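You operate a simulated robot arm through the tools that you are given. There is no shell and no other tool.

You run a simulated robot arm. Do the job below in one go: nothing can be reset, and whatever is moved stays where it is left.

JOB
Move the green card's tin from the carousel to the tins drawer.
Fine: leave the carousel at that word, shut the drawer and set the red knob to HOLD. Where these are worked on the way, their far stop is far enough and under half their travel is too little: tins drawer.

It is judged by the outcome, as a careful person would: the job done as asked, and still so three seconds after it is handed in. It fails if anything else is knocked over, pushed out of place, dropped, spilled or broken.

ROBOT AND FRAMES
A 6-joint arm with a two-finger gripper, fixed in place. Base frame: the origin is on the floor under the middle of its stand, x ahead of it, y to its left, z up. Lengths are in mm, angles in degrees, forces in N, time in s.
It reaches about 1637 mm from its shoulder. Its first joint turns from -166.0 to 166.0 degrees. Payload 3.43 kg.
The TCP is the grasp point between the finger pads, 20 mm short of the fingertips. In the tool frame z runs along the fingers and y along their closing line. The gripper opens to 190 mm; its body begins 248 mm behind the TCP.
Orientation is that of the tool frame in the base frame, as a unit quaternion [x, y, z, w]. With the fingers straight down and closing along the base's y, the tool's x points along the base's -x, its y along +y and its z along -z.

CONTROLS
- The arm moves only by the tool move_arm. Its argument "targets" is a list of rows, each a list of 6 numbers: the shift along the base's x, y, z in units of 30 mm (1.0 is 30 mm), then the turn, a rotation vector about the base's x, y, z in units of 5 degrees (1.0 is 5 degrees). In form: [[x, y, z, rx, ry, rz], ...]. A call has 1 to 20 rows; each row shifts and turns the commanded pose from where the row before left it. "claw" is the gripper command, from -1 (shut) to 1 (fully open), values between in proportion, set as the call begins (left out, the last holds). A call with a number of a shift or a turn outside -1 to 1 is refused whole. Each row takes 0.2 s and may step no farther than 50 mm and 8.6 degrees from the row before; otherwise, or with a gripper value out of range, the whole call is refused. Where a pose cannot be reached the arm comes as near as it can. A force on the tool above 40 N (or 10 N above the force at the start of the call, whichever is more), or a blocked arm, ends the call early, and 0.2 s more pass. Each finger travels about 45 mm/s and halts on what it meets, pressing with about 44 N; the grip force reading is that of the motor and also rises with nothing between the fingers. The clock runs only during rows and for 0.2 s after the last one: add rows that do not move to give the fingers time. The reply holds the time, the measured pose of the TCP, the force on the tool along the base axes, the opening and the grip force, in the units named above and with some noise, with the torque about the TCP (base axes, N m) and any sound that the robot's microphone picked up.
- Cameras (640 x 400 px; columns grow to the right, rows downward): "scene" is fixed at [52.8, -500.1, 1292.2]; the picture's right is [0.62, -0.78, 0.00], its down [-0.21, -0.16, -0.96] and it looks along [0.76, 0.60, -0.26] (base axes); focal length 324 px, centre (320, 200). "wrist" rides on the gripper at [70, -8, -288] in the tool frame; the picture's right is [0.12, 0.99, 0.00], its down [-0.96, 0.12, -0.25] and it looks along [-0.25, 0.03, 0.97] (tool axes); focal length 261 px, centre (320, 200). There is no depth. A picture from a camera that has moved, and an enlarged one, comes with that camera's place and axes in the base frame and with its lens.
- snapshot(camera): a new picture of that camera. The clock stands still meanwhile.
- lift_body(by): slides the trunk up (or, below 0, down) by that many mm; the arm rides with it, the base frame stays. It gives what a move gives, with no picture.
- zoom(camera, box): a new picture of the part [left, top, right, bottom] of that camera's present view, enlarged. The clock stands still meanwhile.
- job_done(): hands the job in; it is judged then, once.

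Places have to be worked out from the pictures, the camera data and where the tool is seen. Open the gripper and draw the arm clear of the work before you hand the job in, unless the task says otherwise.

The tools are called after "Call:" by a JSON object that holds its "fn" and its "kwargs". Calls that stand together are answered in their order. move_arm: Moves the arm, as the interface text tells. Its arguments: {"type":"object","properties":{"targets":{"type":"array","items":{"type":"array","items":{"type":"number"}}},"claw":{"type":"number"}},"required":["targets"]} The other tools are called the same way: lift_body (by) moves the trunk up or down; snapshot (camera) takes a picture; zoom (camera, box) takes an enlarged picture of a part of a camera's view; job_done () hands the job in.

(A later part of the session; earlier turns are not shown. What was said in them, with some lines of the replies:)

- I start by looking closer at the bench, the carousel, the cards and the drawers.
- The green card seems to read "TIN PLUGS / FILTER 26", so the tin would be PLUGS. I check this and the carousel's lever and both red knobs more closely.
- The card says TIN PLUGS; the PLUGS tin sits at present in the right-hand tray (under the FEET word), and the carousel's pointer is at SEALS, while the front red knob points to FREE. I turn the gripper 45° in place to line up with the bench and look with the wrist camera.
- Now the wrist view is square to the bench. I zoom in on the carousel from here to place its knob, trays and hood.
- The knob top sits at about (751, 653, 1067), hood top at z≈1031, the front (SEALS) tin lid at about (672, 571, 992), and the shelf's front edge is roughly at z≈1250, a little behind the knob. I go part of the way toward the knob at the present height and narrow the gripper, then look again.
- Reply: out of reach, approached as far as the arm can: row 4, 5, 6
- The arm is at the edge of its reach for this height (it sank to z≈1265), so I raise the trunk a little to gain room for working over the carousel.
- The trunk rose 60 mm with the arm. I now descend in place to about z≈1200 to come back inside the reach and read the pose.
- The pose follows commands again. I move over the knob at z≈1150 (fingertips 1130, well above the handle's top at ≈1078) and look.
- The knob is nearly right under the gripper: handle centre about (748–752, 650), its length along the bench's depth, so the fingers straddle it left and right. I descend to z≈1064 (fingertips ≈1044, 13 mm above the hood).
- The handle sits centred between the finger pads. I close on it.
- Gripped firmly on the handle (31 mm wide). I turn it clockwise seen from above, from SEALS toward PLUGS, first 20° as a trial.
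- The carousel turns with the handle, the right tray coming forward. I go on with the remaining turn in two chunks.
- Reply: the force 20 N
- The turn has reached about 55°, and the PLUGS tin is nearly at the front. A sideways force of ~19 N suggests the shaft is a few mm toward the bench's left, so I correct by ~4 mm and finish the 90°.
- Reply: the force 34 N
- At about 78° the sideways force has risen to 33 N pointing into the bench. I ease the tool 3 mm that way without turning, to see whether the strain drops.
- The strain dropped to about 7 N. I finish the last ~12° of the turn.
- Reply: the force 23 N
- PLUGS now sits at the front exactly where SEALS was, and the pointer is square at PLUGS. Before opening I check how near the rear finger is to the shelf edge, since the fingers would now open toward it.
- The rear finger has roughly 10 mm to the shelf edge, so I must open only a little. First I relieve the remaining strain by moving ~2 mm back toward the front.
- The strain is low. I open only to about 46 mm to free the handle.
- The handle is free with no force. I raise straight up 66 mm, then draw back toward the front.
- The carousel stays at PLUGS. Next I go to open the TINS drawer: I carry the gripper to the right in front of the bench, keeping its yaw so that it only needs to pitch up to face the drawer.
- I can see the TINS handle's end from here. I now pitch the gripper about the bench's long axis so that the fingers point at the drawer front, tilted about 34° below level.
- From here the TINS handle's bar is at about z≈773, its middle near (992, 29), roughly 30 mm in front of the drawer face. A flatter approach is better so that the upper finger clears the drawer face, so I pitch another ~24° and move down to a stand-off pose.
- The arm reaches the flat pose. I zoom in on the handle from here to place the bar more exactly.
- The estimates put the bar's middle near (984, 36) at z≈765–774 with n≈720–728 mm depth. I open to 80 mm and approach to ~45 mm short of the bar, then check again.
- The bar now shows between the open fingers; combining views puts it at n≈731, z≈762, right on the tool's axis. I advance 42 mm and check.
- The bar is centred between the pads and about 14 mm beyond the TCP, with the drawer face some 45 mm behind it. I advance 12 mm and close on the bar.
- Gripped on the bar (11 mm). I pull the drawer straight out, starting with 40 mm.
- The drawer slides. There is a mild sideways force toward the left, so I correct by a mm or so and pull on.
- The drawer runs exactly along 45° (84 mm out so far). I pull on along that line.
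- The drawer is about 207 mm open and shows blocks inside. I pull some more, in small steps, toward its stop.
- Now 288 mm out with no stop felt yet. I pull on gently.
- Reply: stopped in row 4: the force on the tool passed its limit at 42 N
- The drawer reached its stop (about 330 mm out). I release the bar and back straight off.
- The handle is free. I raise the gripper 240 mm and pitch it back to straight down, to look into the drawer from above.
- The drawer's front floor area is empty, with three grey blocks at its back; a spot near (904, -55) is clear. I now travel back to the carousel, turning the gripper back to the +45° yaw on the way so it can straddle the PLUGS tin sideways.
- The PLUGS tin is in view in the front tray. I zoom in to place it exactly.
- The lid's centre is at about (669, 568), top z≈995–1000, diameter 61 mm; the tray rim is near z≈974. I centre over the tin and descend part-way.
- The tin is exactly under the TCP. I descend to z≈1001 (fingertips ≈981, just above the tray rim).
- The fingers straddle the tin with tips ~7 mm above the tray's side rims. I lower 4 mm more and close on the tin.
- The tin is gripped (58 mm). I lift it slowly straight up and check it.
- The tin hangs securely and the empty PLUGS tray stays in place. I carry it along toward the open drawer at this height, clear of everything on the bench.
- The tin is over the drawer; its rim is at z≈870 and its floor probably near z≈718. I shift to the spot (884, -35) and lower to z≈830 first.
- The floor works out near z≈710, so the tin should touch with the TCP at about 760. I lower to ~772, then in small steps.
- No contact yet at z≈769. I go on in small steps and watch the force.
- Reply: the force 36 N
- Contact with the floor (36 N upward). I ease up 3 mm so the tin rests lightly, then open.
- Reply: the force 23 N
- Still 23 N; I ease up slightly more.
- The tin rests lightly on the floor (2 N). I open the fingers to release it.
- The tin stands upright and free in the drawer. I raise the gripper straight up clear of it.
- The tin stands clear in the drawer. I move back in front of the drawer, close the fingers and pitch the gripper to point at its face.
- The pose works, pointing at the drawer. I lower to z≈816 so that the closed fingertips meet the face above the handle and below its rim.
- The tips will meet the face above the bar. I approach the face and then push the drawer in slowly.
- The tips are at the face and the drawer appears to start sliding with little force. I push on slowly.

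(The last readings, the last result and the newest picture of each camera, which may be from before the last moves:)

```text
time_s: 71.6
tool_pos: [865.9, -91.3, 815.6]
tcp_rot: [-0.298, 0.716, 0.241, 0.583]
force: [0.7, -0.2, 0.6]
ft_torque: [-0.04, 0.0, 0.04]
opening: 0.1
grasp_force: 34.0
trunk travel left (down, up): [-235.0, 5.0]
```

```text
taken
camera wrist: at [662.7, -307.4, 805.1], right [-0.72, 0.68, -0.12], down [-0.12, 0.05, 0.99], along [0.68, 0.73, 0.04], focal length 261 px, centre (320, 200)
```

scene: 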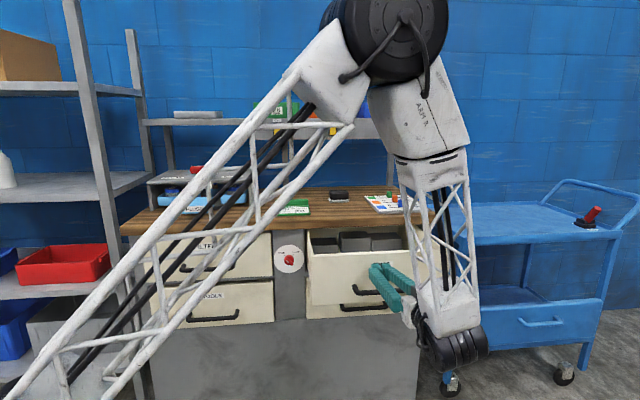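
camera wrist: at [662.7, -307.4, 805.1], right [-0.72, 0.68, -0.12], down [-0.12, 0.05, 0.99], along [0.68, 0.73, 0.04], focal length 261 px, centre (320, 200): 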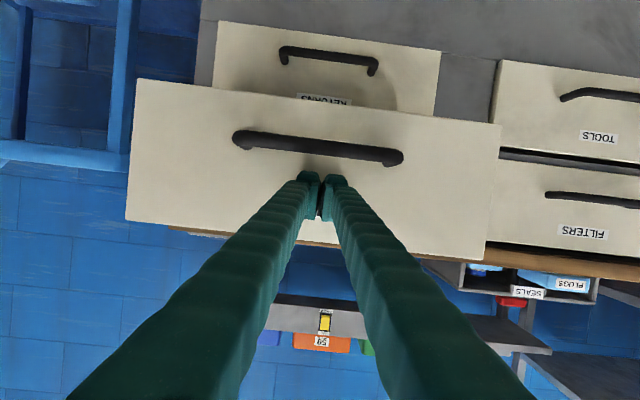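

The drawer follows smoothly with almost no force. I keep pushing.

Call:
{"fn": "move_arm", "kwargs": {"targets": [[0.3, 0.3, 0, 0, 0, 0], [0.3, 0.3, 0, 0, 0, 0], [0.3, 0.3, 0, 0, 0, 0], [0.3, 0.3, 0, 0, 0, 0], [0.3, 0.3, 0, 0, 0, 0], [0.3, 0.3, 0, 0, 0, 0], [0.3, 0.3, 0, 0, 0, 0], [0.3, 0.3, 0, 0, 0, 0], [0.3, 0.3, 0, 0, 0, 0], [0.3, 0.3, 0, 0, 0, 0], [0.3, 0.3, 0, 0, 0, 0], [0.3, 0.3, 0, 0, 0, 0]]}}

Call:
{"fn": "snapshot", "kwargs": {"camera": "scene"}}

Call:
{"fn": "snapshot", "kwargs": {"camera": "wrist"}}

```text
time_s: 74.2
tool_pos: [974.4, 16.4, 816.4]
tcp_rot: [-0.298, 0.717, 0.241, 0.583]
force: [-0.5, -0.7, 0.1]
ft_torque: [0.0, 0.01, 0.03]
opening: 0.2
grasp_force: 34.0
trunk travel left (down, up): [-235.0, 5.0]
```

```text
taken
```

scene: 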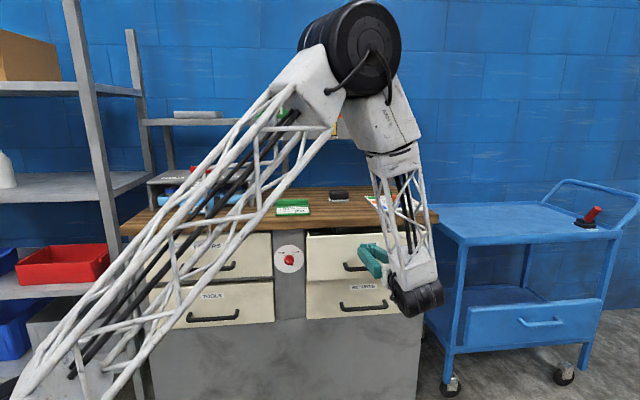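

```text
taken
camera wrist: at [770.8, -199.5, 806.7], right [-0.72, 0.68, -0.12], down [-0.12, 0.05, 0.99], along [0.68, 0.73, 0.04], focal length 261 px, centre (320, 200)
```

wrist: 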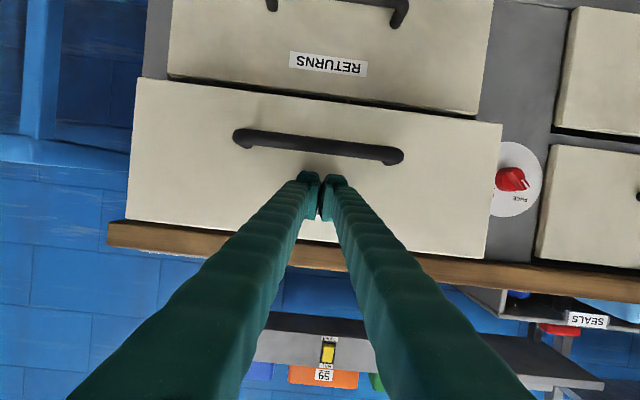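

About 65 mm remain. I push on, slower toward the end, until the stop is felt.

Call:
{"fn": "move_arm", "kwargs": {"targets": [[0.3, 0.3, 0, 0, 0, 0], [0.3, 0.3, 0, 0, 0, 0], [0.3, 0.3, 0, 0, 0, 0], [0.25, 0.25, 0, 0, 0, 0], [0.15, 0.15, 0, 0, 0, 0], [0.1, 0.1, 0, 0, 0, 0], [0.1, 0.1, 0, 0, 0, 0], [0.1, 0.1, 0, 0, 0, 0]]}}

Call:
{"fn": "snapshot", "kwargs": {"camera": "wrist"}}

Call:
{"fn": "zoom", "kwargs": {"camera": "scene", "box": [260, 200, 460, 330]}}

```text
time_s: 75.7
tool_pos: [1014.7, 57.1, 815.7]
tcp_rot: [-0.297, 0.717, 0.241, 0.583]
force: [-31.9, -26.7, 6.4]
ft_torque: [0.24, -0.55, 0.06]
opening: 6.1
grasp_force: 34.6
trunk travel left (down, up): [-235.0, 5.0]
stopped in row 7: the force on the tool passed its limit at 49 N (the readings are from after the stop); the commanded pose is now the measured one
```

```text
taken
camera wrist: at [811.1, -158.8, 806.4], right [-0.72, 0.68, -0.12], down [-0.11, 0.05, 0.99], along [0.69, 0.73, 0.04], focal length 261 px, centre (320, 200)
```

wrist: 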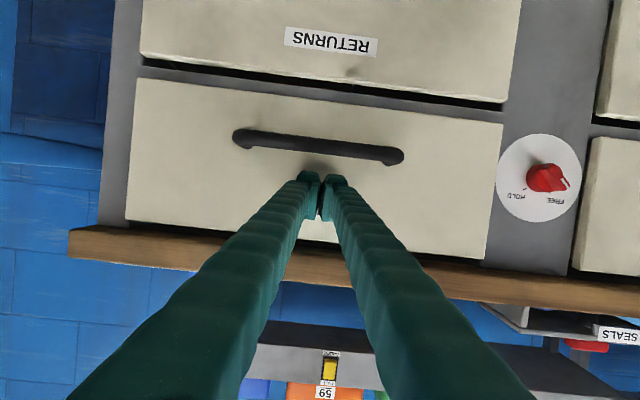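

```text
3.08 times, centred on (360, 265) of scene
camera zoom: at [52.8, -500.1, 1292.2], right [0.62, -0.78, 0.0], down [-0.21, -0.16, -0.96], along [0.76, 0.6, -0.26], focal length 996 px, centre (197, 0)
```

zoom: 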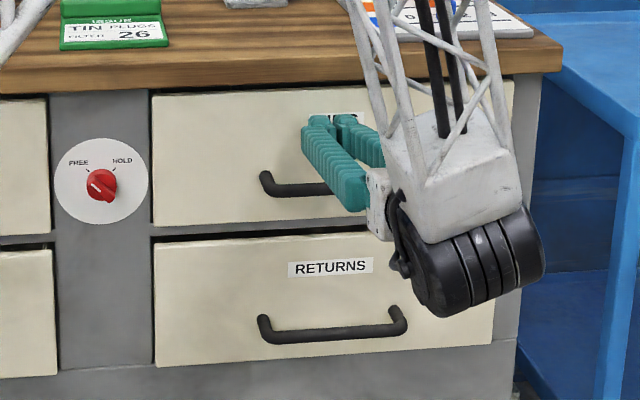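

The drawer is shut (stop felt at 49 N). I back off, and then shift left toward the FREE/HOLD knob, which I place at about (836, 263, 763).

Call:
{"fn": "move_arm", "kwargs": {"targets": [[-0.4, -0.4, 0, 0, 0, 0], [-0.6, -0.6, 0, 0, 0, 0], [-0.7, -0.7, 0, 0, 0, 0]]}}

Call:
{"fn": "zoom", "kwargs": {"camera": "scene", "box": [260, 200, 460, 330]}}

Call:
{"fn": "snapshot", "kwargs": {"camera": "wrist"}}

```text
time_s: 76.5
tool_pos: [964.1, 10.9, 815.6]
tcp_rot: [-0.299, 0.717, 0.242, 0.581]
force: [0.4, 0.5, 0.3]
ft_torque: [0.01, -0.04, -0.05]
opening: 0.0
grasp_force: 34.3
trunk travel left (down, up): [-235.0, 5.0]
```

```text
3.08 times, centred on (360, 265) of scene
camera zoom: at [52.8, -500.1, 1292.2], right [0.62, -0.78, 0.0], down [-0.21, -0.16, -0.96], along [0.76, 0.6, -0.26], focal length 996 px, centre (197, 0)
```

zoom: 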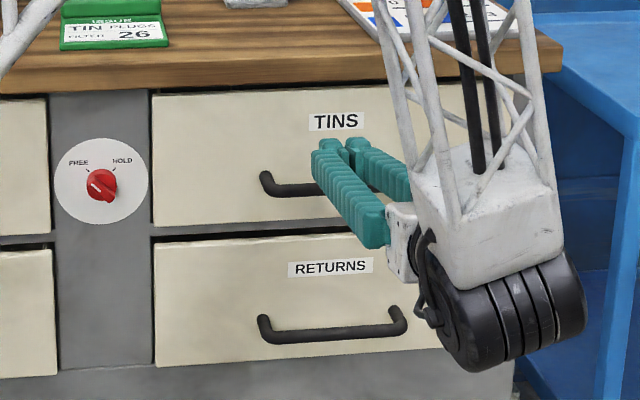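

```text
taken
camera wrist: at [761.3, -205.7, 806.3], right [-0.72, 0.68, -0.12], down [-0.11, 0.05, 0.99], along [0.68, 0.73, 0.04], focal length 261 px, centre (320, 200)
```

wrist: 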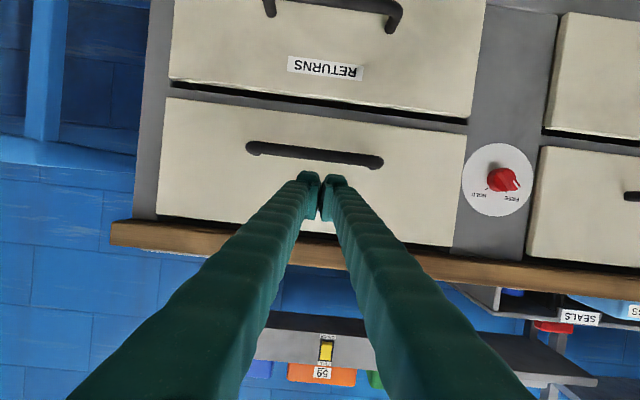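

The drawer stays shut. I move left along the bench front to face the knob, levelling the gripper on the way, with the tips still well short of it.

Call:
{"fn": "move_arm", "kwargs": {"targets": [[-0.7, 0.7, -0.195, 0.185, -0.185, 0], [-0.7, 0.7, -0.195, 0.185, -0.185, 0], [-0.7, 0.7, -0.195, 0.185, -0.185, 0], [-0.7, 0.7, -0.195, 0.185, -0.185, 0], [-0.7, 0.7, -0.195, 0.185, -0.185, 0], [-0.7, 0.7, -0.195, 0.185, -0.185, 0], [-0.7, 0.7, -0.195, 0.185, -0.185, 0], [-0.7, 0.7, -0.195, 0.185, -0.185, 0], [-0.7, 0.7, -0.195, 0.185, -0.185, 0]], "claw": -0.4}}

Call:
{"fn": "snapshot", "kwargs": {"camera": "wrist"}}

Call:
{"fn": "snapshot", "kwargs": {"camera": "scene"}}

```text
time_s: 78.5
tool_pos: [892.9, 153.0, 901.3]
tcp_rot: [-0.27, 0.659, 0.278, 0.645]
force: [0.1, -1.2, 0.3]
ft_torque: [0.03, -0.02, 0.04]
opening: 57.1
grasp_force: 0.0
out of reach, approached as far as the arm can: row 3, 4, 5, 6, 7, 8, 9
trunk travel left (down, up): [-235.0, 5.0]
```

```text
taken
camera wrist: at [696.9, -60.2, 834.6], right [-0.71, 0.69, -0.1], down [-0.23, -0.1, 0.97], along [0.66, 0.71, 0.23], focal length 261 px, centre (320, 200)
```

wrist: 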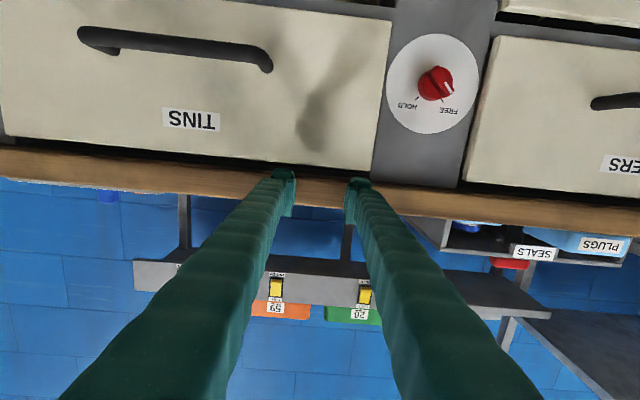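

```text
taken
```

scene: 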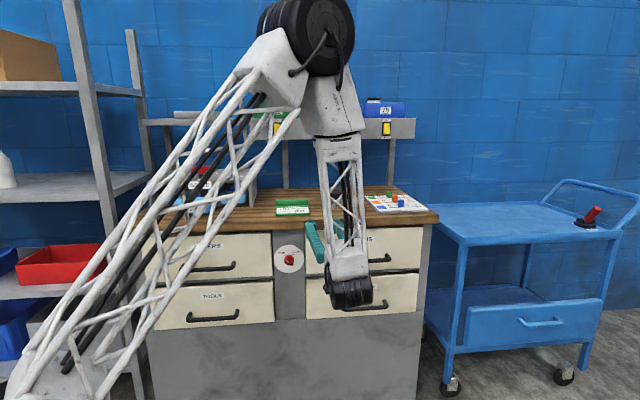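

The level pose near the knob is outside the arm's inner reach (it rose to z≈901, close to the bench edge but with no contact). I draw back to the front-right first and go up, then I will lower the trunk to gain room for a tilted approach.

Call:
{"fn": "move_arm", "kwargs": {"targets": [[0, -0.8, 0, 0, 0, 0], [0, -0.8, 0.1, 0, 0, 0], [0, -0.8, 0.2, 0, 0, 0], [0, 0, 1, 0, 0, 0], [0, 0, 1, 0, 0, 0], [0, 0, 1, 0, 0, 0], [0, 0, 1, 0, 0, 0], [0, 0, 1, 0, 0, 0], [0, 0, 1, 0, 0, 0]]}}

Call:
{"fn": "snapshot", "kwargs": {"camera": "scene"}}

```text
time_s: 80.5
tool_pos: [893.3, 77.7, 1094.4]
tcp_rot: [-0.272, 0.653, 0.271, 0.652]
force: [0.3, -0.3, -1.3]
ft_torque: [0.09, -0.02, 0.08]
opening: 56.8
grasp_force: 0.0
out of reach, approached as far as the arm can: row 1
trunk travel left (down, up): [-235.0, 5.0]
```

```text
taken
```

scene: 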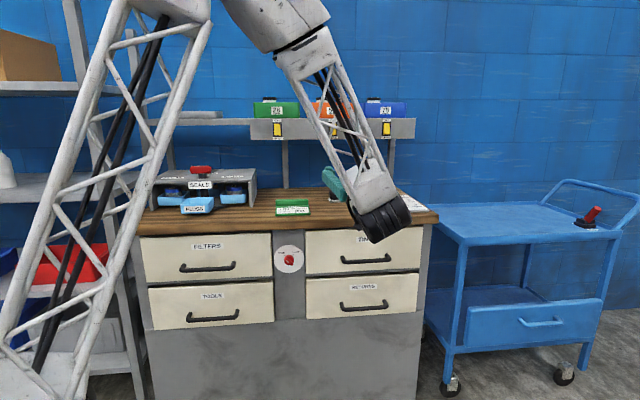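

The gripper is now level, clear and high. I lower the trunk by 230 mm so the shoulder sits lower and the arm can fold less at the knob.

Call:
{"fn": "lift_body", "kwargs": {"by": -230}}

Call:
{"fn": "snapshot", "kwargs": {"camera": "scene"}}

Call:
{"fn": "snapshot", "kwargs": {"camera": "wrist"}}

```text
time_s: 82.9
tool_pos: [892.5, 77.5, 864.0]
tcp_rot: [-0.271, 0.653, 0.271, 0.653]
force: [-0.3, -0.5, 0.8]
ft_torque: [0.02, 0.01, 0.03]
opening: 57.1
grasp_force: 0.0
trunk travel left (down, up): [-5.0, 235.0]
```

```text
taken
```

scene: 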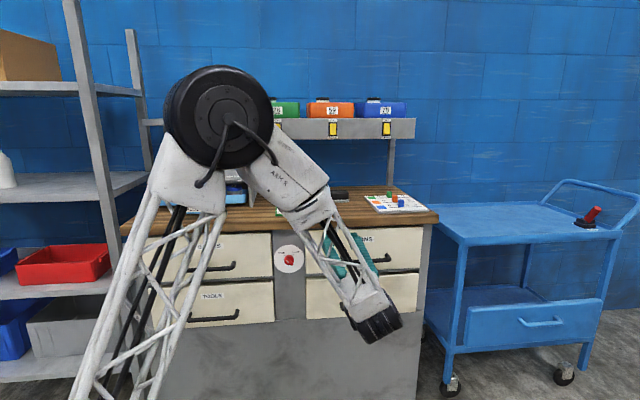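

```text
taken
camera wrist: at [696.4, -132.9, 793.9], right [-0.7, 0.7, -0.12], down [-0.26, -0.09, 0.96], along [0.66, 0.71, 0.24], focal length 261 px, centre (320, 200)
```

wrist: 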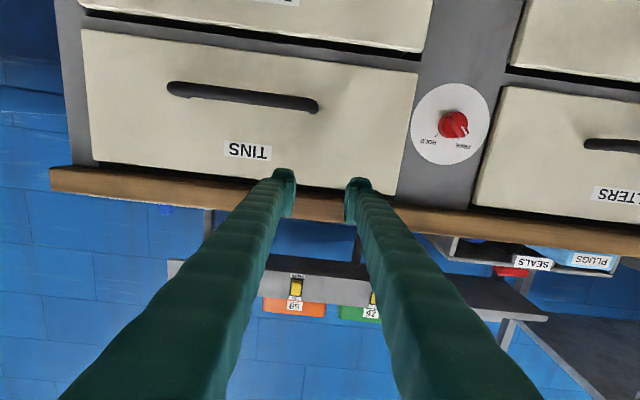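

I look closely at the knob from here.

Call:
{"fn": "zoom", "kwargs": {"camera": "wrist", "box": [400, 70, 500, 170]}}

Call:
{"fn": "zoom", "kwargs": {"camera": "scene", "box": [270, 240, 310, 280]}}

```text
4.00 times, centred on (450, 120) of wrist
camera zoom: at [696.4, -132.9, 793.9], right [-0.7, 0.7, -0.12], down [-0.26, -0.09, 0.96], along [0.66, 0.71, 0.24], focal length 1043 px, centre (-200, 520)
```

zoom: 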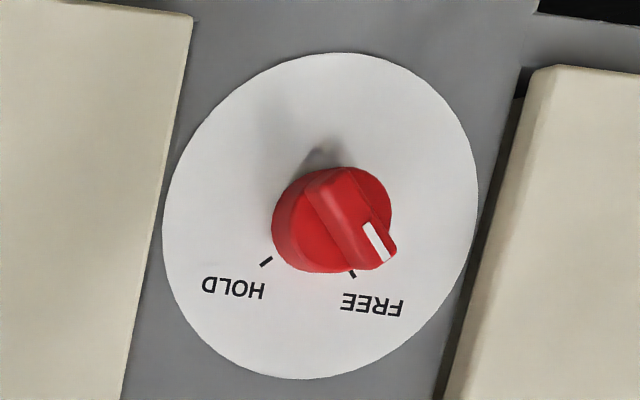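

```text
10.00 times, centred on (290, 260) of scene
camera zoom: at [52.8, -500.1, 1292.2], right [0.62, -0.78, 0.0], down [-0.21, -0.16, -0.96], along [0.76, 0.6, -0.26], focal length 3235 px, centre (620, -400)
```

zoom: 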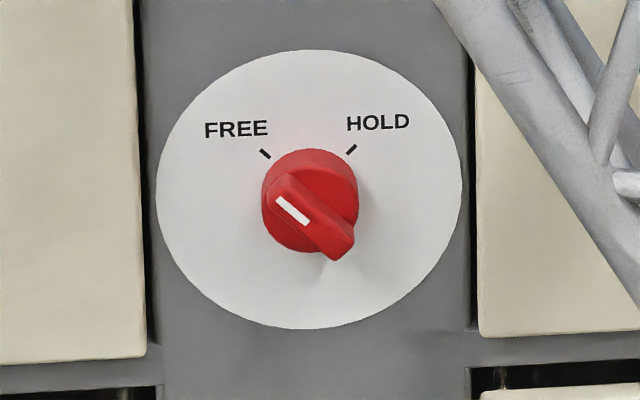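

The knob's ridge front centre is at about n'=765, a'=404, z=762 (base frame ≈ (826, 255, 762)), with the panel ~25 mm behind it. I roll the gripper 45° so that the pads face the ridge's flats, then tilt it 30° along the ridge (body up-left) so that the arm can reach.

Call:
{"fn": "move_arm", "kwargs": {"targets": [[0, 0, 0, -0.7071, -0.7071, 0], [0, 0, 0, -0.7071, -0.7071, 0], [0, 0, 0, -0.7071, -0.7071, 0], [0, 0, 0, -0.7071, -0.7071, 0], [0, 0, 0, -0.7071, -0.7071, 0], [0, 0, 0, -0.7071, -0.7071, 0], [0, 0, 0, -0.7071, -0.7071, 0], [0, 0, 0, -0.7071, -0.7071, 0], [0, 0, 0, -0.7071, -0.7071, 0], [0, 0, 0, -0.6, 0.6, -0.849], [0, 0, 0, -0.6, 0.6, -0.849], [0, 0, 0, -0.6, 0.6, -0.849], [0, 0, 0, -0.6, 0.6, -0.849], [0, 0, 0, -0.6, 0.6, -0.849]]}}

Call:
{"fn": "snapshot", "kwargs": {"camera": "wrist"}}

Call:
{"fn": "snapshot", "kwargs": {"camera": "scene"}}

```text
time_s: 85.9
tool_pos: [922.3, 49.3, 963.7]
tcp_rot: [-0.452, 0.698, -0.093, 0.547]
force: [0.6, -0.2, -1.1]
ft_torque: [0.08, -0.07, 0.09]
opening: 57.3
grasp_force: 0.1
out of reach, approached as far as the arm can: row 5, 6, 7, 8, 9
trunk travel left (down, up): [-5.0, 235.0]
```

```text
taken
camera wrist: at [683.2, -112.2, 1032.6], right [-0.52, 0.48, -0.7], down [-0.28, 0.68, 0.68], along [0.8, 0.55, -0.22], focal length 261 px, centre (320, 200)
```

wrist: 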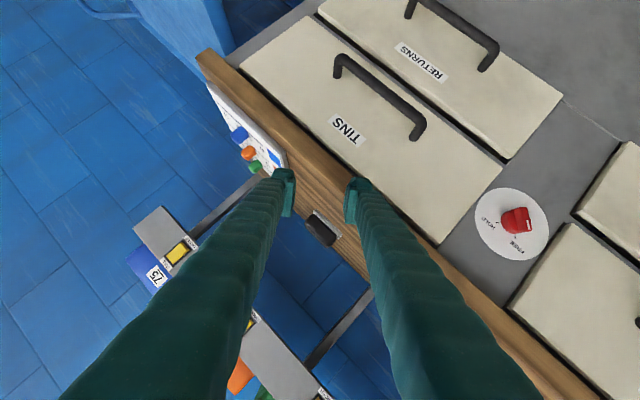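

```text
taken
```

scene: 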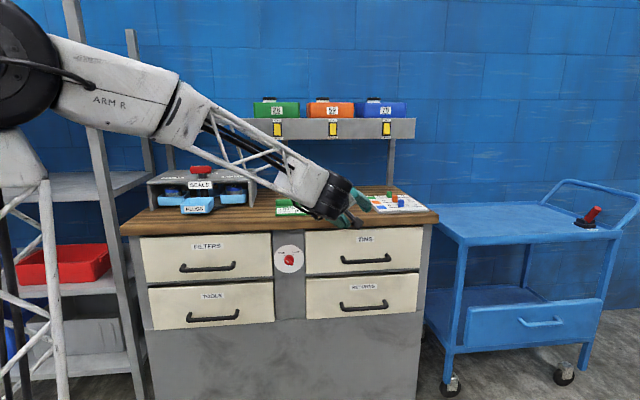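

The 45° roll ran into a wrist limit here (6° short), since the arm points far to the right at this spot. Further left the wrist should have more room, so I move toward the knob's stand-off at a safe height and check the pose again.

Call:
{"fn": "move_arm", "kwargs": {"targets": [[-0.624, 0.812, -0.4, 0, 0, 0], [-0.624, 0.812, -0.4, 0, 0, 0], [-0.624, 0.812, -0.4, 0, 0, 0], [-0.624, 0.812, -0.4, 0, 0, 0], [-0.624, 0.812, -0.4, 0, 0, 0], [-0.624, 0.812, -0.4, 0, 0, 0], [-0.624, 0.812, -0.4, 0, 0, 0]]}}

Call:
{"fn": "snapshot", "kwargs": {"camera": "wrist"}}

Call:
{"fn": "snapshot", "kwargs": {"camera": "scene"}}

```text
time_s: 87.5
tool_pos: [793.3, 201.8, 916.2]
tcp_rot: [-0.457, 0.701, -0.083, 0.541]
force: [0.7, 0.7, -0.1]
ft_torque: [0.01, -0.01, 0.02]
opening: 57.0
grasp_force: 0.1
out of reach, approached as far as the arm can: row 5, 6, 7
trunk travel left (down, up): [-5.0, 235.0]
```

```text
taken
camera wrist: at [556.4, 36.8, 989.0], right [-0.54, 0.48, -0.69], down [-0.27, 0.68, 0.68], along [0.79, 0.56, -0.24], focal length 261 px, centre (320, 200)
```

wrist: 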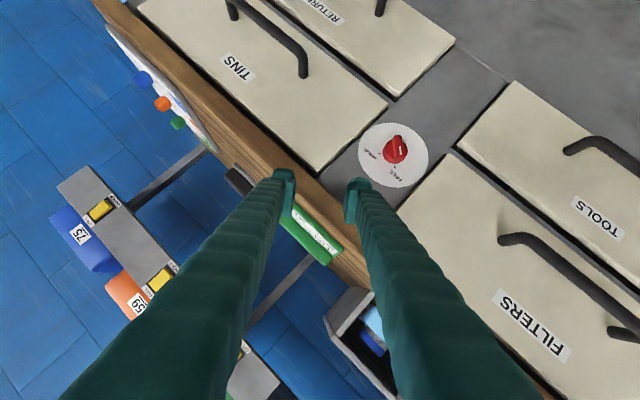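

```text
taken
```

scene: 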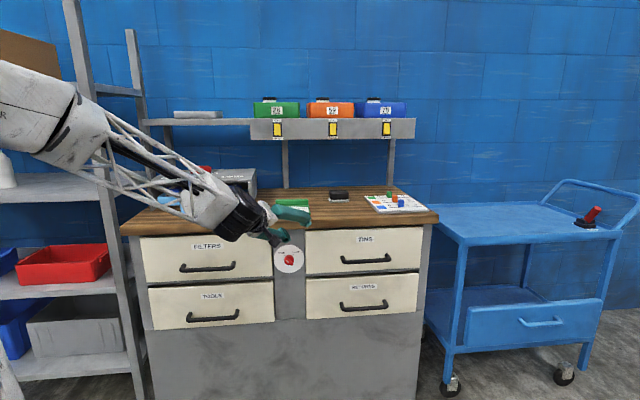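

Here it is still at a wrist limit, so I change the plan: with the fingers closing horizontally and the gripper tilted 30° from above (a comfortable pose), squeezing the ridge will swing it upright, and then only a 45° roll is left to HOLD. I rotate back to that pose in place.

Call:
{"fn": "move_arm", "kwargs": {"targets": [[0, 0, 0, 0.904, 0.872, 0.033], [0, 0, 0, 0.904, 0.872, 0.033], [0, 0, 0, 0.904, 0.872, 0.033], [0, 0, 0, 0.904, 0.872, 0.033], [0, 0, 0, 0.904, 0.872, 0.033], [0, 0, 0, 0.904, 0.872, 0.033]]}}

Call:
{"fn": "snapshot", "kwargs": {"camera": "wrist"}}

Call:
{"fn": "snapshot", "kwargs": {"camera": "scene"}}

```text
time_s: 88.9
tool_pos: [790.9, 202.3, 917.1]
tcp_rot: [-0.327, 0.801, 0.182, 0.467]
force: [-1.7, 0.8, -0.1]
ft_torque: [-0.09, 0.02, -0.03]
opening: 57.0
grasp_force: 0.2
trunk travel left (down, up): [-5.0, 235.0]
```

```text
taken
camera wrist: at [590.9, -0.6, 999.3], right [-0.73, 0.67, -0.12], down [0.1, 0.28, 0.96], along [0.68, 0.69, -0.27], focal length 261 px, centre (320, 200)
```

wrist: 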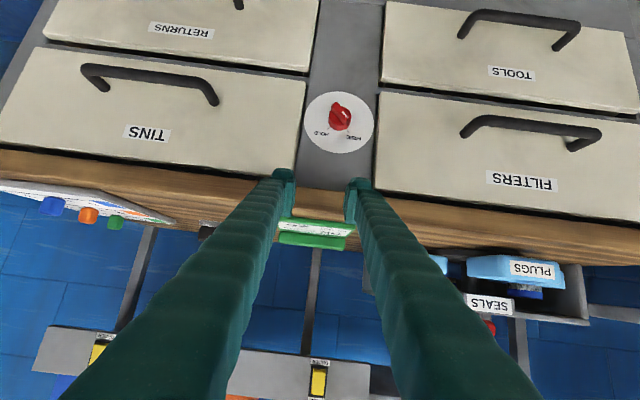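

```text
taken
```

scene: 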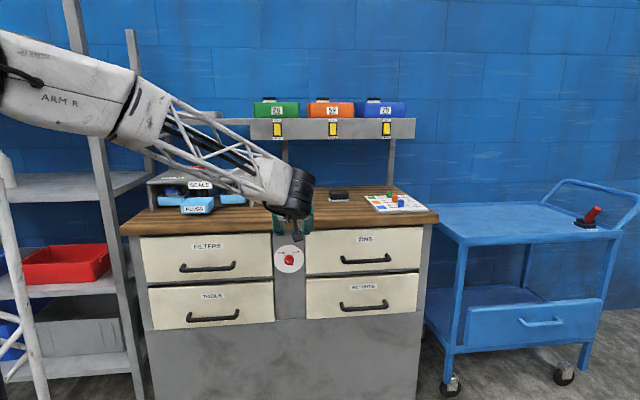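

The pose is good: fingers closing horizontally, tilted 30° from above. I lower to the knob's height at a stand-off.

Call:
{"fn": "move_arm", "kwargs": {"targets": [[-0.02, 0.08, -0.86, 0, 0, 0.05], [-0.02, 0.08, -0.86, 0, 0, 0.05], [-0.02, 0.08, -0.86, 0, 0, 0.05], [-0.02, 0.08, -0.86, 0, 0, 0.05], [-0.02, 0.08, -0.86, 0, 0, 0.05], [-0.02, 0.08, -0.86, 0, 0, 0.05]]}}

Call:
{"fn": "zoom", "kwargs": {"camera": "wrist", "box": [220, 100, 420, 250]}}

Call:
{"fn": "zoom", "kwargs": {"camera": "scene", "box": [240, 210, 340, 290]}}

```text
time_s: 90.3
tool_pos: [786.4, 216.6, 762.0]
tcp_rot: [-0.338, 0.796, 0.187, 0.466]
force: [-0.5, -0.6, -0.1]
ft_torque: [-0.05, -0.01, -0.07]
opening: 56.9
grasp_force: 0.0
trunk travel left (down, up): [-5.0, 235.0]
```

```text
2.67 times, centred on (320, 175) of wrist
camera zoom: at [592.6, 9.3, 844.1], right [-0.75, 0.65, -0.12], down [0.09, 0.28, 0.96], along [0.66, 0.7, -0.27], focal length 695 px, centre (320, 267)
```

zoom: 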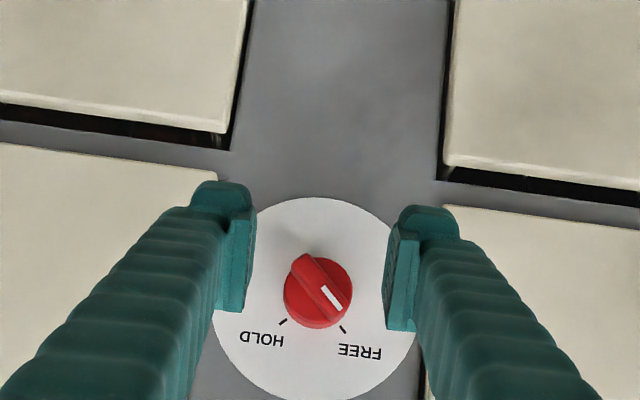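

```text
5.00 times, centred on (290, 250) of scene
camera zoom: at [52.8, -500.1, 1292.2], right [0.62, -0.78, 0.0], down [-0.21, -0.16, -0.96], along [0.76, 0.6, -0.26], focal length 1618 px, centre (470, -50)
```

zoom: 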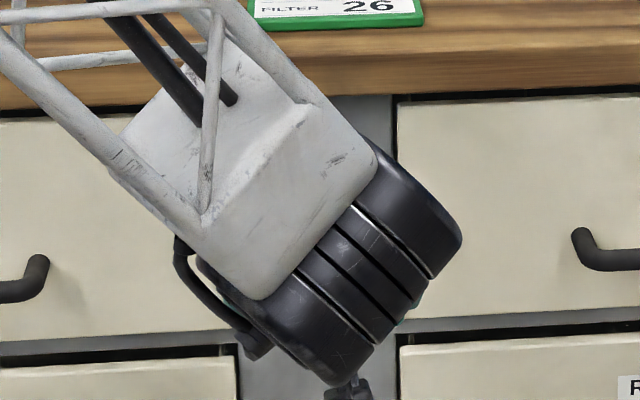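

The knob lies centred between the pads. I advance 41 mm (with a 3 mm shift left) so that the pad tips flank the ridge.

Call:
{"fn": "move_arm", "kwargs": {"targets": [[0.3, 0.345, -0.01, 0, 0, 0], [0.3, 0.345, -0.01, 0, 0, 0], [0.3, 0.345, -0.01, 0, 0, 0], [0, 0, 0, 0, 0, 0]]}}

Call:
{"fn": "zoom", "kwargs": {"camera": "wrist", "box": [250, 140, 400, 260]}}

```text
time_s: 91.3
tool_pos: [815.2, 246.7, 761.5]
tcp_rot: [-0.338, 0.796, 0.187, 0.466]
force: [0.0, 0.2, 0.4]
ft_torque: [0.0, 0.0, -0.03]
opening: 57.2
grasp_force: 0.0
trunk travel left (down, up): [-5.0, 235.0]
```

```text
3.33 times, centred on (325, 200) of wrist
camera zoom: at [619.7, 38.9, 843.0], right [-0.75, 0.65, -0.12], down [0.09, 0.28, 0.96], along [0.66, 0.7, -0.27], focal length 869 px, centre (303, 200)
```

zoom: 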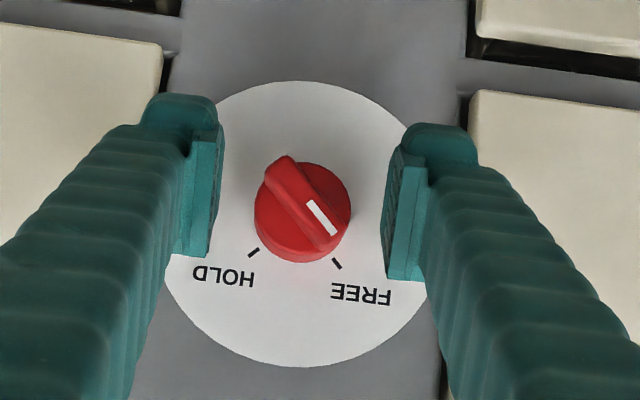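

The pads flank the ridge nicely. I close the fingers, which should swing the ridge upright.

Call:
{"fn": "move_arm", "kwargs": {"targets": [[0, 0, 0, 0, 0, 0], [0, 0, 0, 0, 0, 0], [0, 0, 0, 0, 0, 0], [0, 0, 0, 0, 0, 0]], "claw": -1}}

Call:
{"fn": "zoom", "kwargs": {"camera": "wrist", "box": [250, 140, 400, 260]}}

```text
time_s: 92.3
tool_pos: [812.2, 248.1, 761.4]
tcp_rot: [-0.338, 0.796, 0.187, 0.465]
force: [-38.5, -5.6, 6.2]
ft_torque: [-0.02, 0.05, -0.2]
opening: 12.4
grasp_force: 40.2
trunk travel left (down, up): [-5.0, 235.0]
```

```text
3.33 times, centred on (325, 200) of wrist
camera zoom: at [617.6, 38.9, 843.3], right [-0.75, 0.65, -0.12], down [0.09, 0.28, 0.96], along [0.66, 0.7, -0.27], focal length 869 px, centre (303, 200)
```

zoom: 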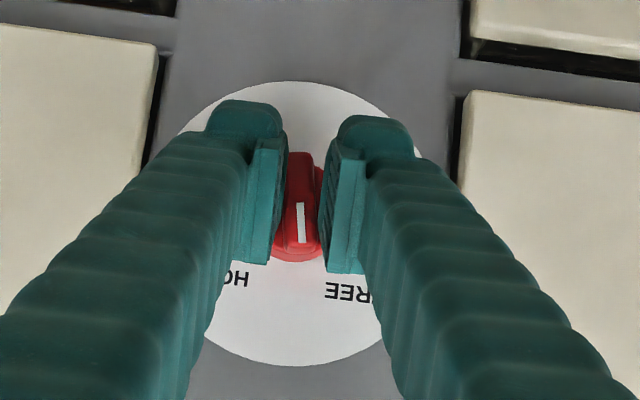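

The ridge is now upright between the pads (12 mm). There is ~38 N of strain, so I ease the tool ~3 mm to relieve it.

Call:
{"fn": "move_arm", "kwargs": {"targets": [[-0.09, 0.0, -0.01, 0, 0, 0], [0, 0, 0, 0, 0, 0]]}}

```text
time_s: 92.9
tool_pos: [811.9, 247.4, 761.2]
tcp_rot: [-0.337, 0.796, 0.186, 0.466]
force: [-6.0, 3.6, 0.5]
ft_torque: [-0.14, 0.15, -0.1]
opening: 11.2
grasp_force: 44.4
trunk travel left (down, up): [-5.0, 235.0]
```

Strain gone. I now roll about the knob's axis, clockwise seen from the front, first 20°.

Call:
{"fn": "move_arm", "kwargs": {"targets": [[0, 0, 0, 0.7071, 0.7071, 0], [0, 0, 0, 0.7071, 0.7071, 0], [0, 0, 0, 0.7071, 0.7071, 0], [0, 0, 0, 0.7071, 0.7071, 0]]}}

Call:
{"fn": "zoom", "kwargs": {"camera": "wrist", "box": [250, 140, 400, 260]}}

```text
time_s: 93.9
tool_pos: [813.2, 247.5, 761.9]
tcp_rot: [-0.252, 0.818, 0.324, 0.403]
force: [13.3, 1.7, 7.4]
ft_torque: [-0.19, 0.14, -0.06]
opening: 10.9
grasp_force: 44.2
trunk travel left (down, up): [-5.0, 235.0]
```

```text
3.33 times, centred on (325, 200) of wrist
camera zoom: at [636.8, 19.3, 835.1], right [-0.73, 0.64, 0.23], down [0.33, 0.04, 0.94], along [0.6, 0.77, -0.24], focal length 869 px, centre (303, 200)
```

zoom: 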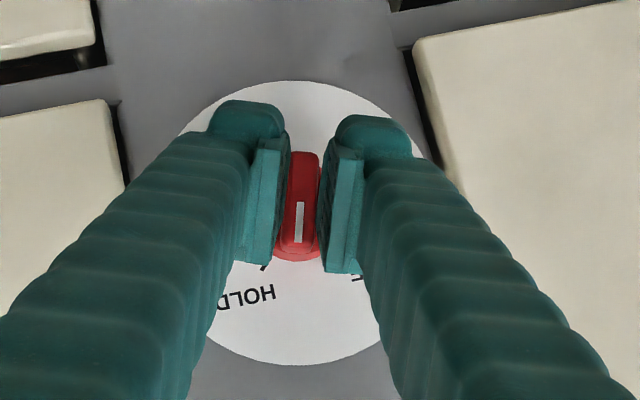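

The knob follows. I go on another 25° to bring the pointer to the HOLD tick.

Call:
{"fn": "move_arm", "kwargs": {"targets": [[0.03, 0, 0.02, 0.7071, 0.7071, 0], [0, 0, 0, 0.7071, 0.7071, 0], [0, 0, 0, 0.7071, 0.7071, 0], [0, 0, 0, 0.7071, 0.7071, 0], [0, 0, 0, 0.7071, 0.7071, 0], [0, 0, 0, 0, 0, 0]]}}

Call:
{"fn": "zoom", "kwargs": {"camera": "wrist", "box": [250, 140, 400, 260]}}

Call:
{"fn": "zoom", "kwargs": {"camera": "scene", "box": [250, 220, 350, 300]}}

```text
time_s: 95.3
tool_pos: [813.8, 246.3, 762.2]
tcp_rot: [-0.133, 0.811, 0.48, 0.306]
force: [5.6, -30.7, -0.1]
ft_torque: [0.05, -0.07, -0.46]
opening: 11.1
grasp_force: 44.5
trunk travel left (down, up): [-5.0, 235.0]
```

```text
3.33 times, centred on (325, 200) of wrist
camera zoom: at [656.8, -0.8, 812.6], right [-0.6, 0.51, 0.62], down [0.6, -0.23, 0.77], along [0.53, 0.83, -0.17], focal length 869 px, centre (303, 200)
```

zoom: 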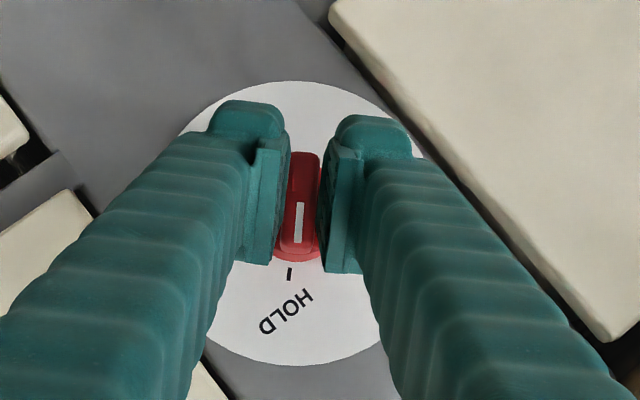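

```text
5.00 times, centred on (300, 260) of scene
camera zoom: at [52.8, -500.1, 1292.2], right [0.62, -0.78, 0.0], down [-0.21, -0.16, -0.96], along [0.76, 0.6, -0.26], focal length 1618 px, centre (420, -100)
```

zoom: 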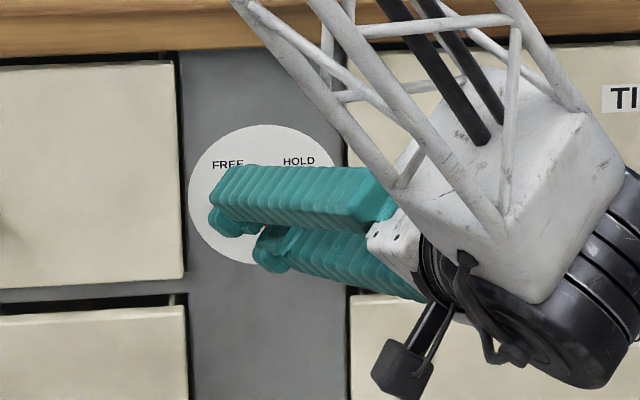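

The pointer is near the HOLD tick. I zoom in closer to check the remaining angle.

Call:
{"fn": "zoom", "kwargs": {"camera": "wrist", "box": [295, 175, 345, 245]}}

```text
5.71 times, centred on (320, 210) of wrist
camera zoom: at [656.8, -0.8, 812.6], right [-0.6, 0.51, 0.62], down [0.6, -0.23, 0.77], along [0.53, 0.83, -0.17], focal length 1489 px, centre (320, 143)
```

zoom: 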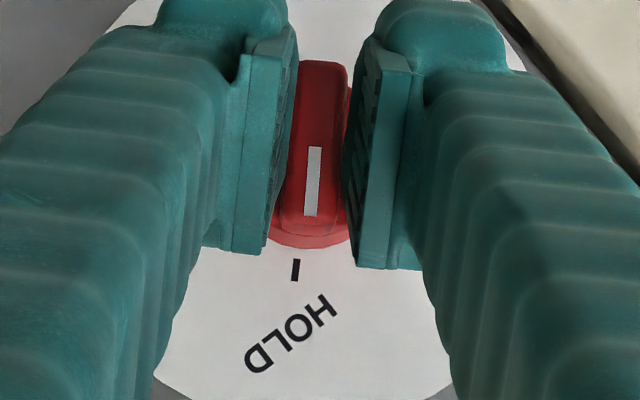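

The pointer still seems about 5° short of the tick, with some sideways strain. I ease the strain and roll 5° more.

Call:
{"fn": "move_arm", "kwargs": {"targets": [[0.01, -0.07, 0, 0, 0, 0], [0, 0, 0, 0.7071, 0.7071, 0], [0, 0, 0, 0, 0, 0]]}}

Call:
{"fn": "zoom", "kwargs": {"camera": "wrist", "box": [295, 175, 345, 245]}}

```text
time_s: 96.1
tool_pos: [812.8, 245.7, 761.3]
tcp_rot: [-0.111, 0.805, 0.509, 0.284]
force: [10.8, -11.1, -7.4]
ft_torque: [-0.19, -0.07, -0.2]
opening: 11.3
grasp_force: 44.2
trunk travel left (down, up): [-5.0, 235.0]
```

```text
5.71 times, centred on (320, 210) of wrist
camera zoom: at [660.4, -4.2, 806.7], right [-0.56, 0.47, 0.68], down [0.64, -0.27, 0.72], along [0.52, 0.84, -0.15], focal length 1489 px, centre (320, 143)
```

zoom: 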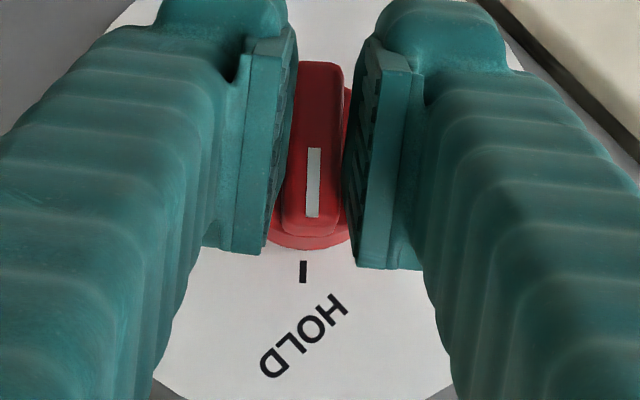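

The mark now nearly lines up with the HOLD tick, within 2–3°. I roll 3° more and compare.

Call:
{"fn": "move_arm", "kwargs": {"targets": [[0.03, -0.03, -0.02, 0.42, 0.42, 0], [0, 0, 0, 0, 0, 0]]}}

Call:
{"fn": "zoom", "kwargs": {"camera": "wrist", "box": [295, 175, 345, 245]}}

```text
time_s: 96.7
tool_pos: [812.3, 246.6, 761.7]
tcp_rot: [-0.097, 0.8, 0.525, 0.272]
force: [-9.8, 0.8, -2.8]
ft_torque: [-0.3, -0.29, 0.01]
opening: 11.4
grasp_force: 45.4
trunk travel left (down, up): [-5.0, 235.0]
```

```text
5.71 times, centred on (320, 210) of wrist
camera zoom: at [662.3, -5.9, 803.0], right [-0.54, 0.44, 0.72], down [0.67, -0.3, 0.68], along [0.51, 0.85, -0.14], focal length 1489 px, centre (320, 143)
```

zoom: 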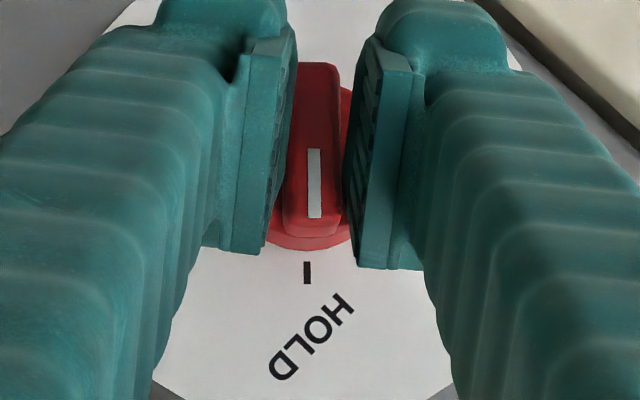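

The mark no longer turns with the tool and the torque rises: the knob is at its stop at HOLD. I open the fingers to let go of it.

Call:
{"fn": "move_arm", "kwargs": {"targets": [[0, 0, 0, 0, 0, 0], [0, 0, 0, 0, 0, 0], [0, 0, 0, 0, 0, 0], [0, 0, 0, 0, 0, 0]], "claw": -0.4}}

Call:
{"fn": "zoom", "kwargs": {"camera": "wrist", "box": [250, 140, 400, 260]}}

```text
time_s: 97.7
tool_pos: [813.7, 244.0, 762.1]
tcp_rot: [-0.096, 0.8, 0.526, 0.271]
force: [-0.1, -1.0, 0.0]
ft_torque: [0.02, 0.0, -0.03]
opening: 57.0
grasp_force: 0.1
trunk travel left (down, up): [-5.0, 235.0]
```

```text
3.33 times, centred on (325, 200) of wrist
camera zoom: at [663.1, -7.0, 802.9], right [-0.54, 0.44, 0.72], down [0.67, -0.3, 0.68], along [0.52, 0.85, -0.14], focal length 869 px, centre (303, 200)
```

zoom: 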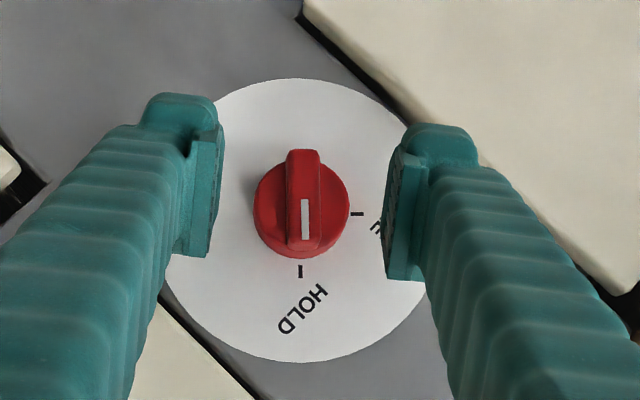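

The pointer's mark lines up with HOLD. I withdraw straight back from the knob.

Call:
{"fn": "move_arm", "kwargs": {"targets": [[-0.4, -0.4, 0, 0, 0, 0], [-0.6, -0.6, 0, 0, 0, 0], [-0.7, -0.7, 0, 0, 0, 0], [-0.3, -0.7, 0.3, 0, 0, 0]]}}

Call:
{"fn": "snapshot", "kwargs": {"camera": "wrist"}}

Call:
{"fn": "snapshot", "kwargs": {"camera": "scene"}}

```text
time_s: 98.7
tool_pos: [754.8, 170.4, 769.0]
tcp_rot: [-0.096, 0.8, 0.526, 0.271]
force: [-0.3, -0.9, -0.2]
ft_torque: [0.07, -0.01, -0.02]
opening: 56.7
grasp_force: 0.1
trunk travel left (down, up): [-5.0, 235.0]
```

```text
taken
camera wrist: at [603.3, -81.7, 811.3], right [-0.54, 0.44, 0.72], down [0.67, -0.3, 0.68], along [0.52, 0.85, -0.14], focal length 261 px, centre (320, 200)
```

wrist: 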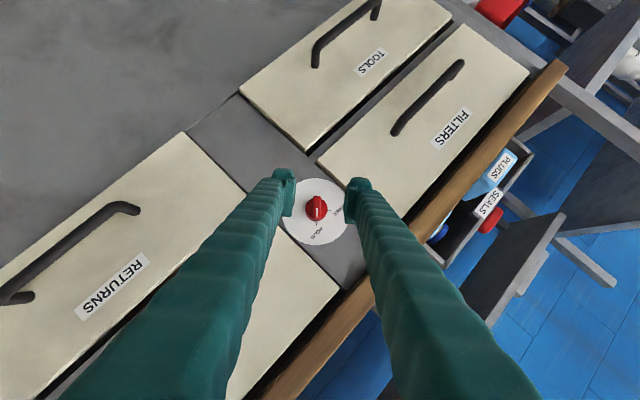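

```text
taken
```

scene: 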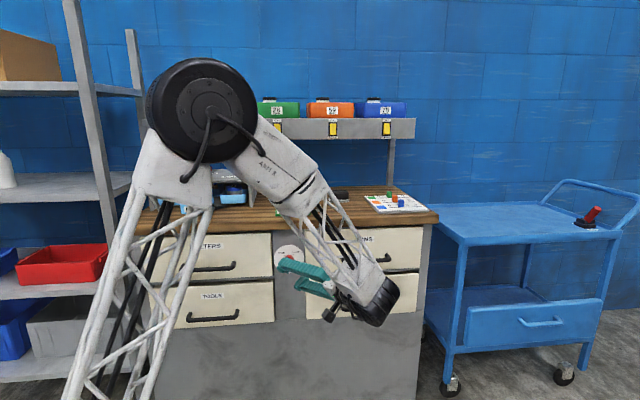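

The knob reads HOLD and the gripper is free of it. I draw the arm back and up, clear of the bench, and then check everything.

Call:
{"fn": "move_arm", "kwargs": {"targets": [[-0.2, -0.7, 0.5, 0, 0, 0], [-0.2, -0.7, 0.5, 0, 0, 0], [-0.2, -0.7, 0.5, 0, 0, 0], [-0.2, -0.7, 0.7, 0, 0, 0], [-0.2, -0.7, 0.7, 0, 0, 0], [-0.2, -0.7, 0.7, 0, 0, 0], [-0.2, -0.7, 0.7, 0, 0, 0], [-0.2, -0.7, 0.7, 0, 0, 0]]}}

Call:
{"fn": "snapshot", "kwargs": {"camera": "scene"}}

Call:
{"fn": "snapshot", "kwargs": {"camera": "wrist"}}

```text
time_s: 100.5
tool_pos: [707.9, 5.2, 920.0]
tcp_rot: [-0.096, 0.801, 0.526, 0.271]
force: [1.5, -0.4, -0.2]
ft_torque: [-0.03, 0.03, 0.0]
opening: 57.0
grasp_force: 0.1
trunk travel left (down, up): [-5.0, 235.0]
```

```text
taken
```

scene: 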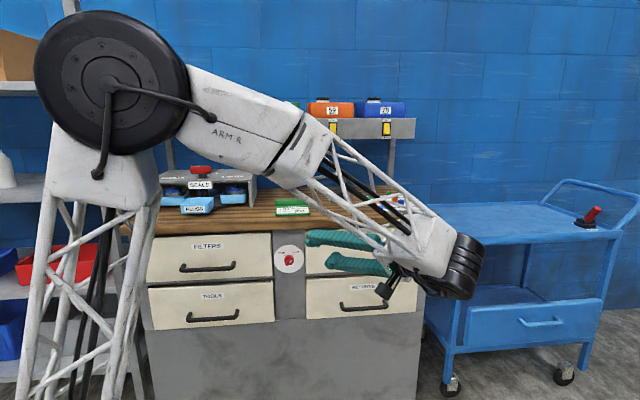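

```text
taken
camera wrist: at [555.2, -247.3, 962.7], right [-0.54, 0.44, 0.72], down [0.67, -0.3, 0.68], along [0.52, 0.85, -0.14], focal length 261 px, centre (320, 200)
```

wrist: 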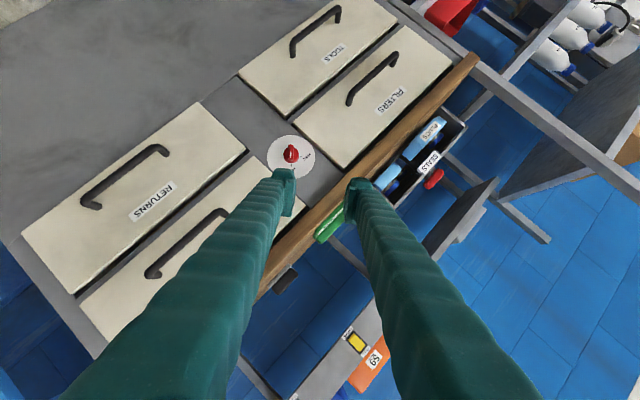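

I zoom in on the knob, the carousel and the drawer to confirm their states.

Call:
{"fn": "zoom", "kwargs": {"camera": "scene", "box": [260, 230, 330, 290]}}

Call:
{"fn": "zoom", "kwargs": {"camera": "scene", "box": [145, 150, 275, 225]}}

Call:
{"fn": "zoom", "kwargs": {"camera": "wrist", "box": [20, 100, 300, 340]}}

```text
6.67 times, centred on (295, 260) of scene
camera zoom: at [52.8, -500.1, 1292.2], right [0.62, -0.78, 0.0], down [-0.21, -0.16, -0.96], along [0.76, 0.6, -0.26], focal length 2157 px, centre (487, -200)
```

zoom: 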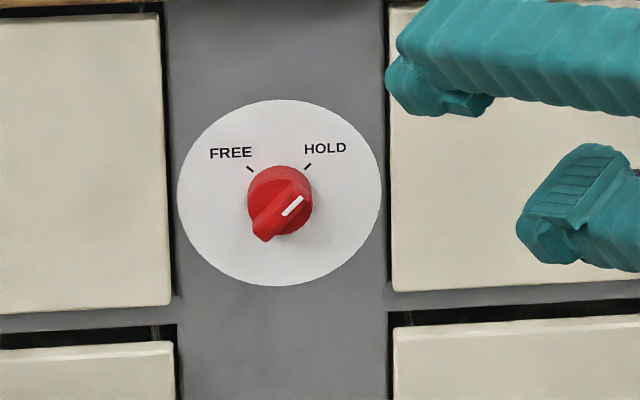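

```text
4.92 times, centred on (210, 188) of scene
camera zoom: at [52.8, -500.1, 1292.2], right [0.62, -0.78, 0.0], down [-0.21, -0.16, -0.96], along [0.76, 0.6, -0.26], focal length 1593 px, centre (862, 262)
```

zoom: 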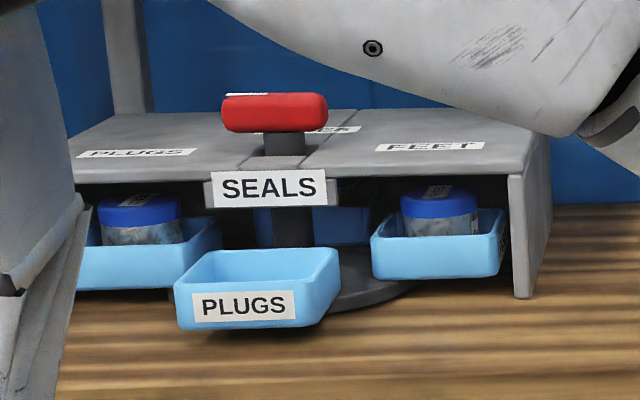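

```text
1.67 times, centred on (160, 220) of wrist
camera zoom: at [555.2, -247.3, 962.7], right [-0.54, 0.44, 0.72], down [0.67, -0.3, 0.68], along [0.52, 0.85, -0.14], focal length 434 px, centre (587, 167)
```

zoom: 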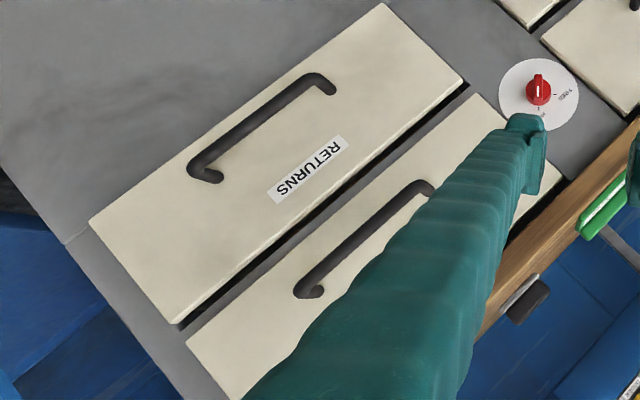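

Knob at HOLD, carousel at PLUGS with its tray empty, drawer flush. I draw the arm farther away and open the gripper before handing in.

Call:
{"fn": "move_arm", "kwargs": {"targets": [[-0.3, -0.5, 0.7, 0, 0, 0], [-0.3, -0.5, 0.7, 0, 0, 0], [-0.3, -0.5, 0.7, 0, 0, 0], [-0.3, -0.5, 0.7, 0, 0, 0], [-0.3, -0.5, 0.7, 0, 0, 0], [-0.3, -0.5, 0.7, 0, 0, 0], [0, 0, 0, 0, 0, 0], [0, 0, 0, 0, 0, 0]], "claw": 0.5}}

Call:
{"fn": "snapshot", "kwargs": {"camera": "wrist"}}

Call:
{"fn": "snapshot", "kwargs": {"camera": "scene"}}

```text
time_s: 102.3
tool_pos: [653.6, -86.2, 1045.9]
tcp_rot: [-0.096, 0.8, 0.526, 0.272]
force: [-0.8, 0.3, 0.5]
ft_torque: [-0.01, 0.01, 0.0]
opening: 142.6
grasp_force: 0.1
trunk travel left (down, up): [-5.0, 235.0]
```

```text
taken
camera wrist: at [501.9, -337.0, 1087.6], right [-0.54, 0.44, 0.72], down [0.67, -0.3, 0.68], along [0.52, 0.85, -0.14], focal length 261 px, centre (320, 200)
```

wrist: 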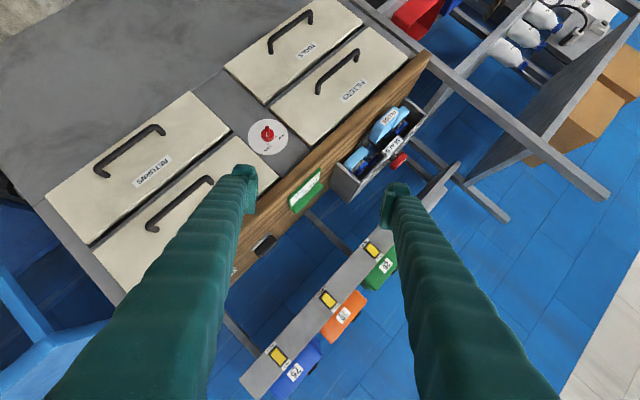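

```text
taken
```

scene: 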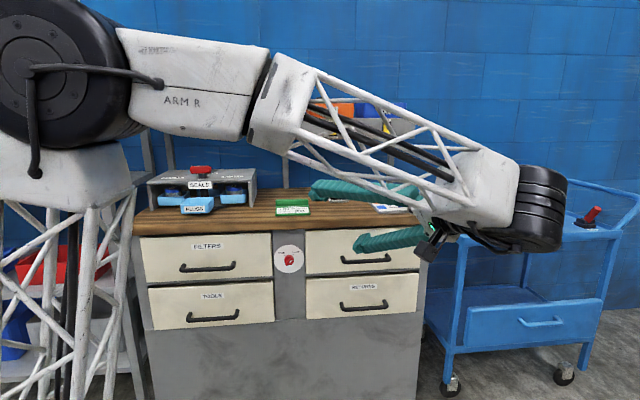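

The arm is clear with the gripper open. The PLUGS tin is in the shut TINS drawer, the carousel stands at PLUGS and the knob is at HOLD, so I hand the job in.

Call:
{"fn": "job_done", "kwargs": {}}

```text
The job is handed in.
```

The PLUGS tin named on the green card is now in the tins drawer, and I've handed the job in.

- **Tin:** it was set down upright on the empty front part of the drawer floor, clear of the three grey blocks. I couldn't see inside after shutting the drawer, but I pushed it in slowly.
- **Carousel:** it was turned from SEALS to PLUGS and left there, with the PLUGS tray empty at the front.
- **Drawer:** it was opened to its far stop, then pushed back until it stopped; it sits flush.
- **Red knob:** it was turned from FREE until it stopped, and its mark lines up with HOLD.

In the last pictures nothing else looked moved or knocked over. The arm is back from the bench with the gripper open.
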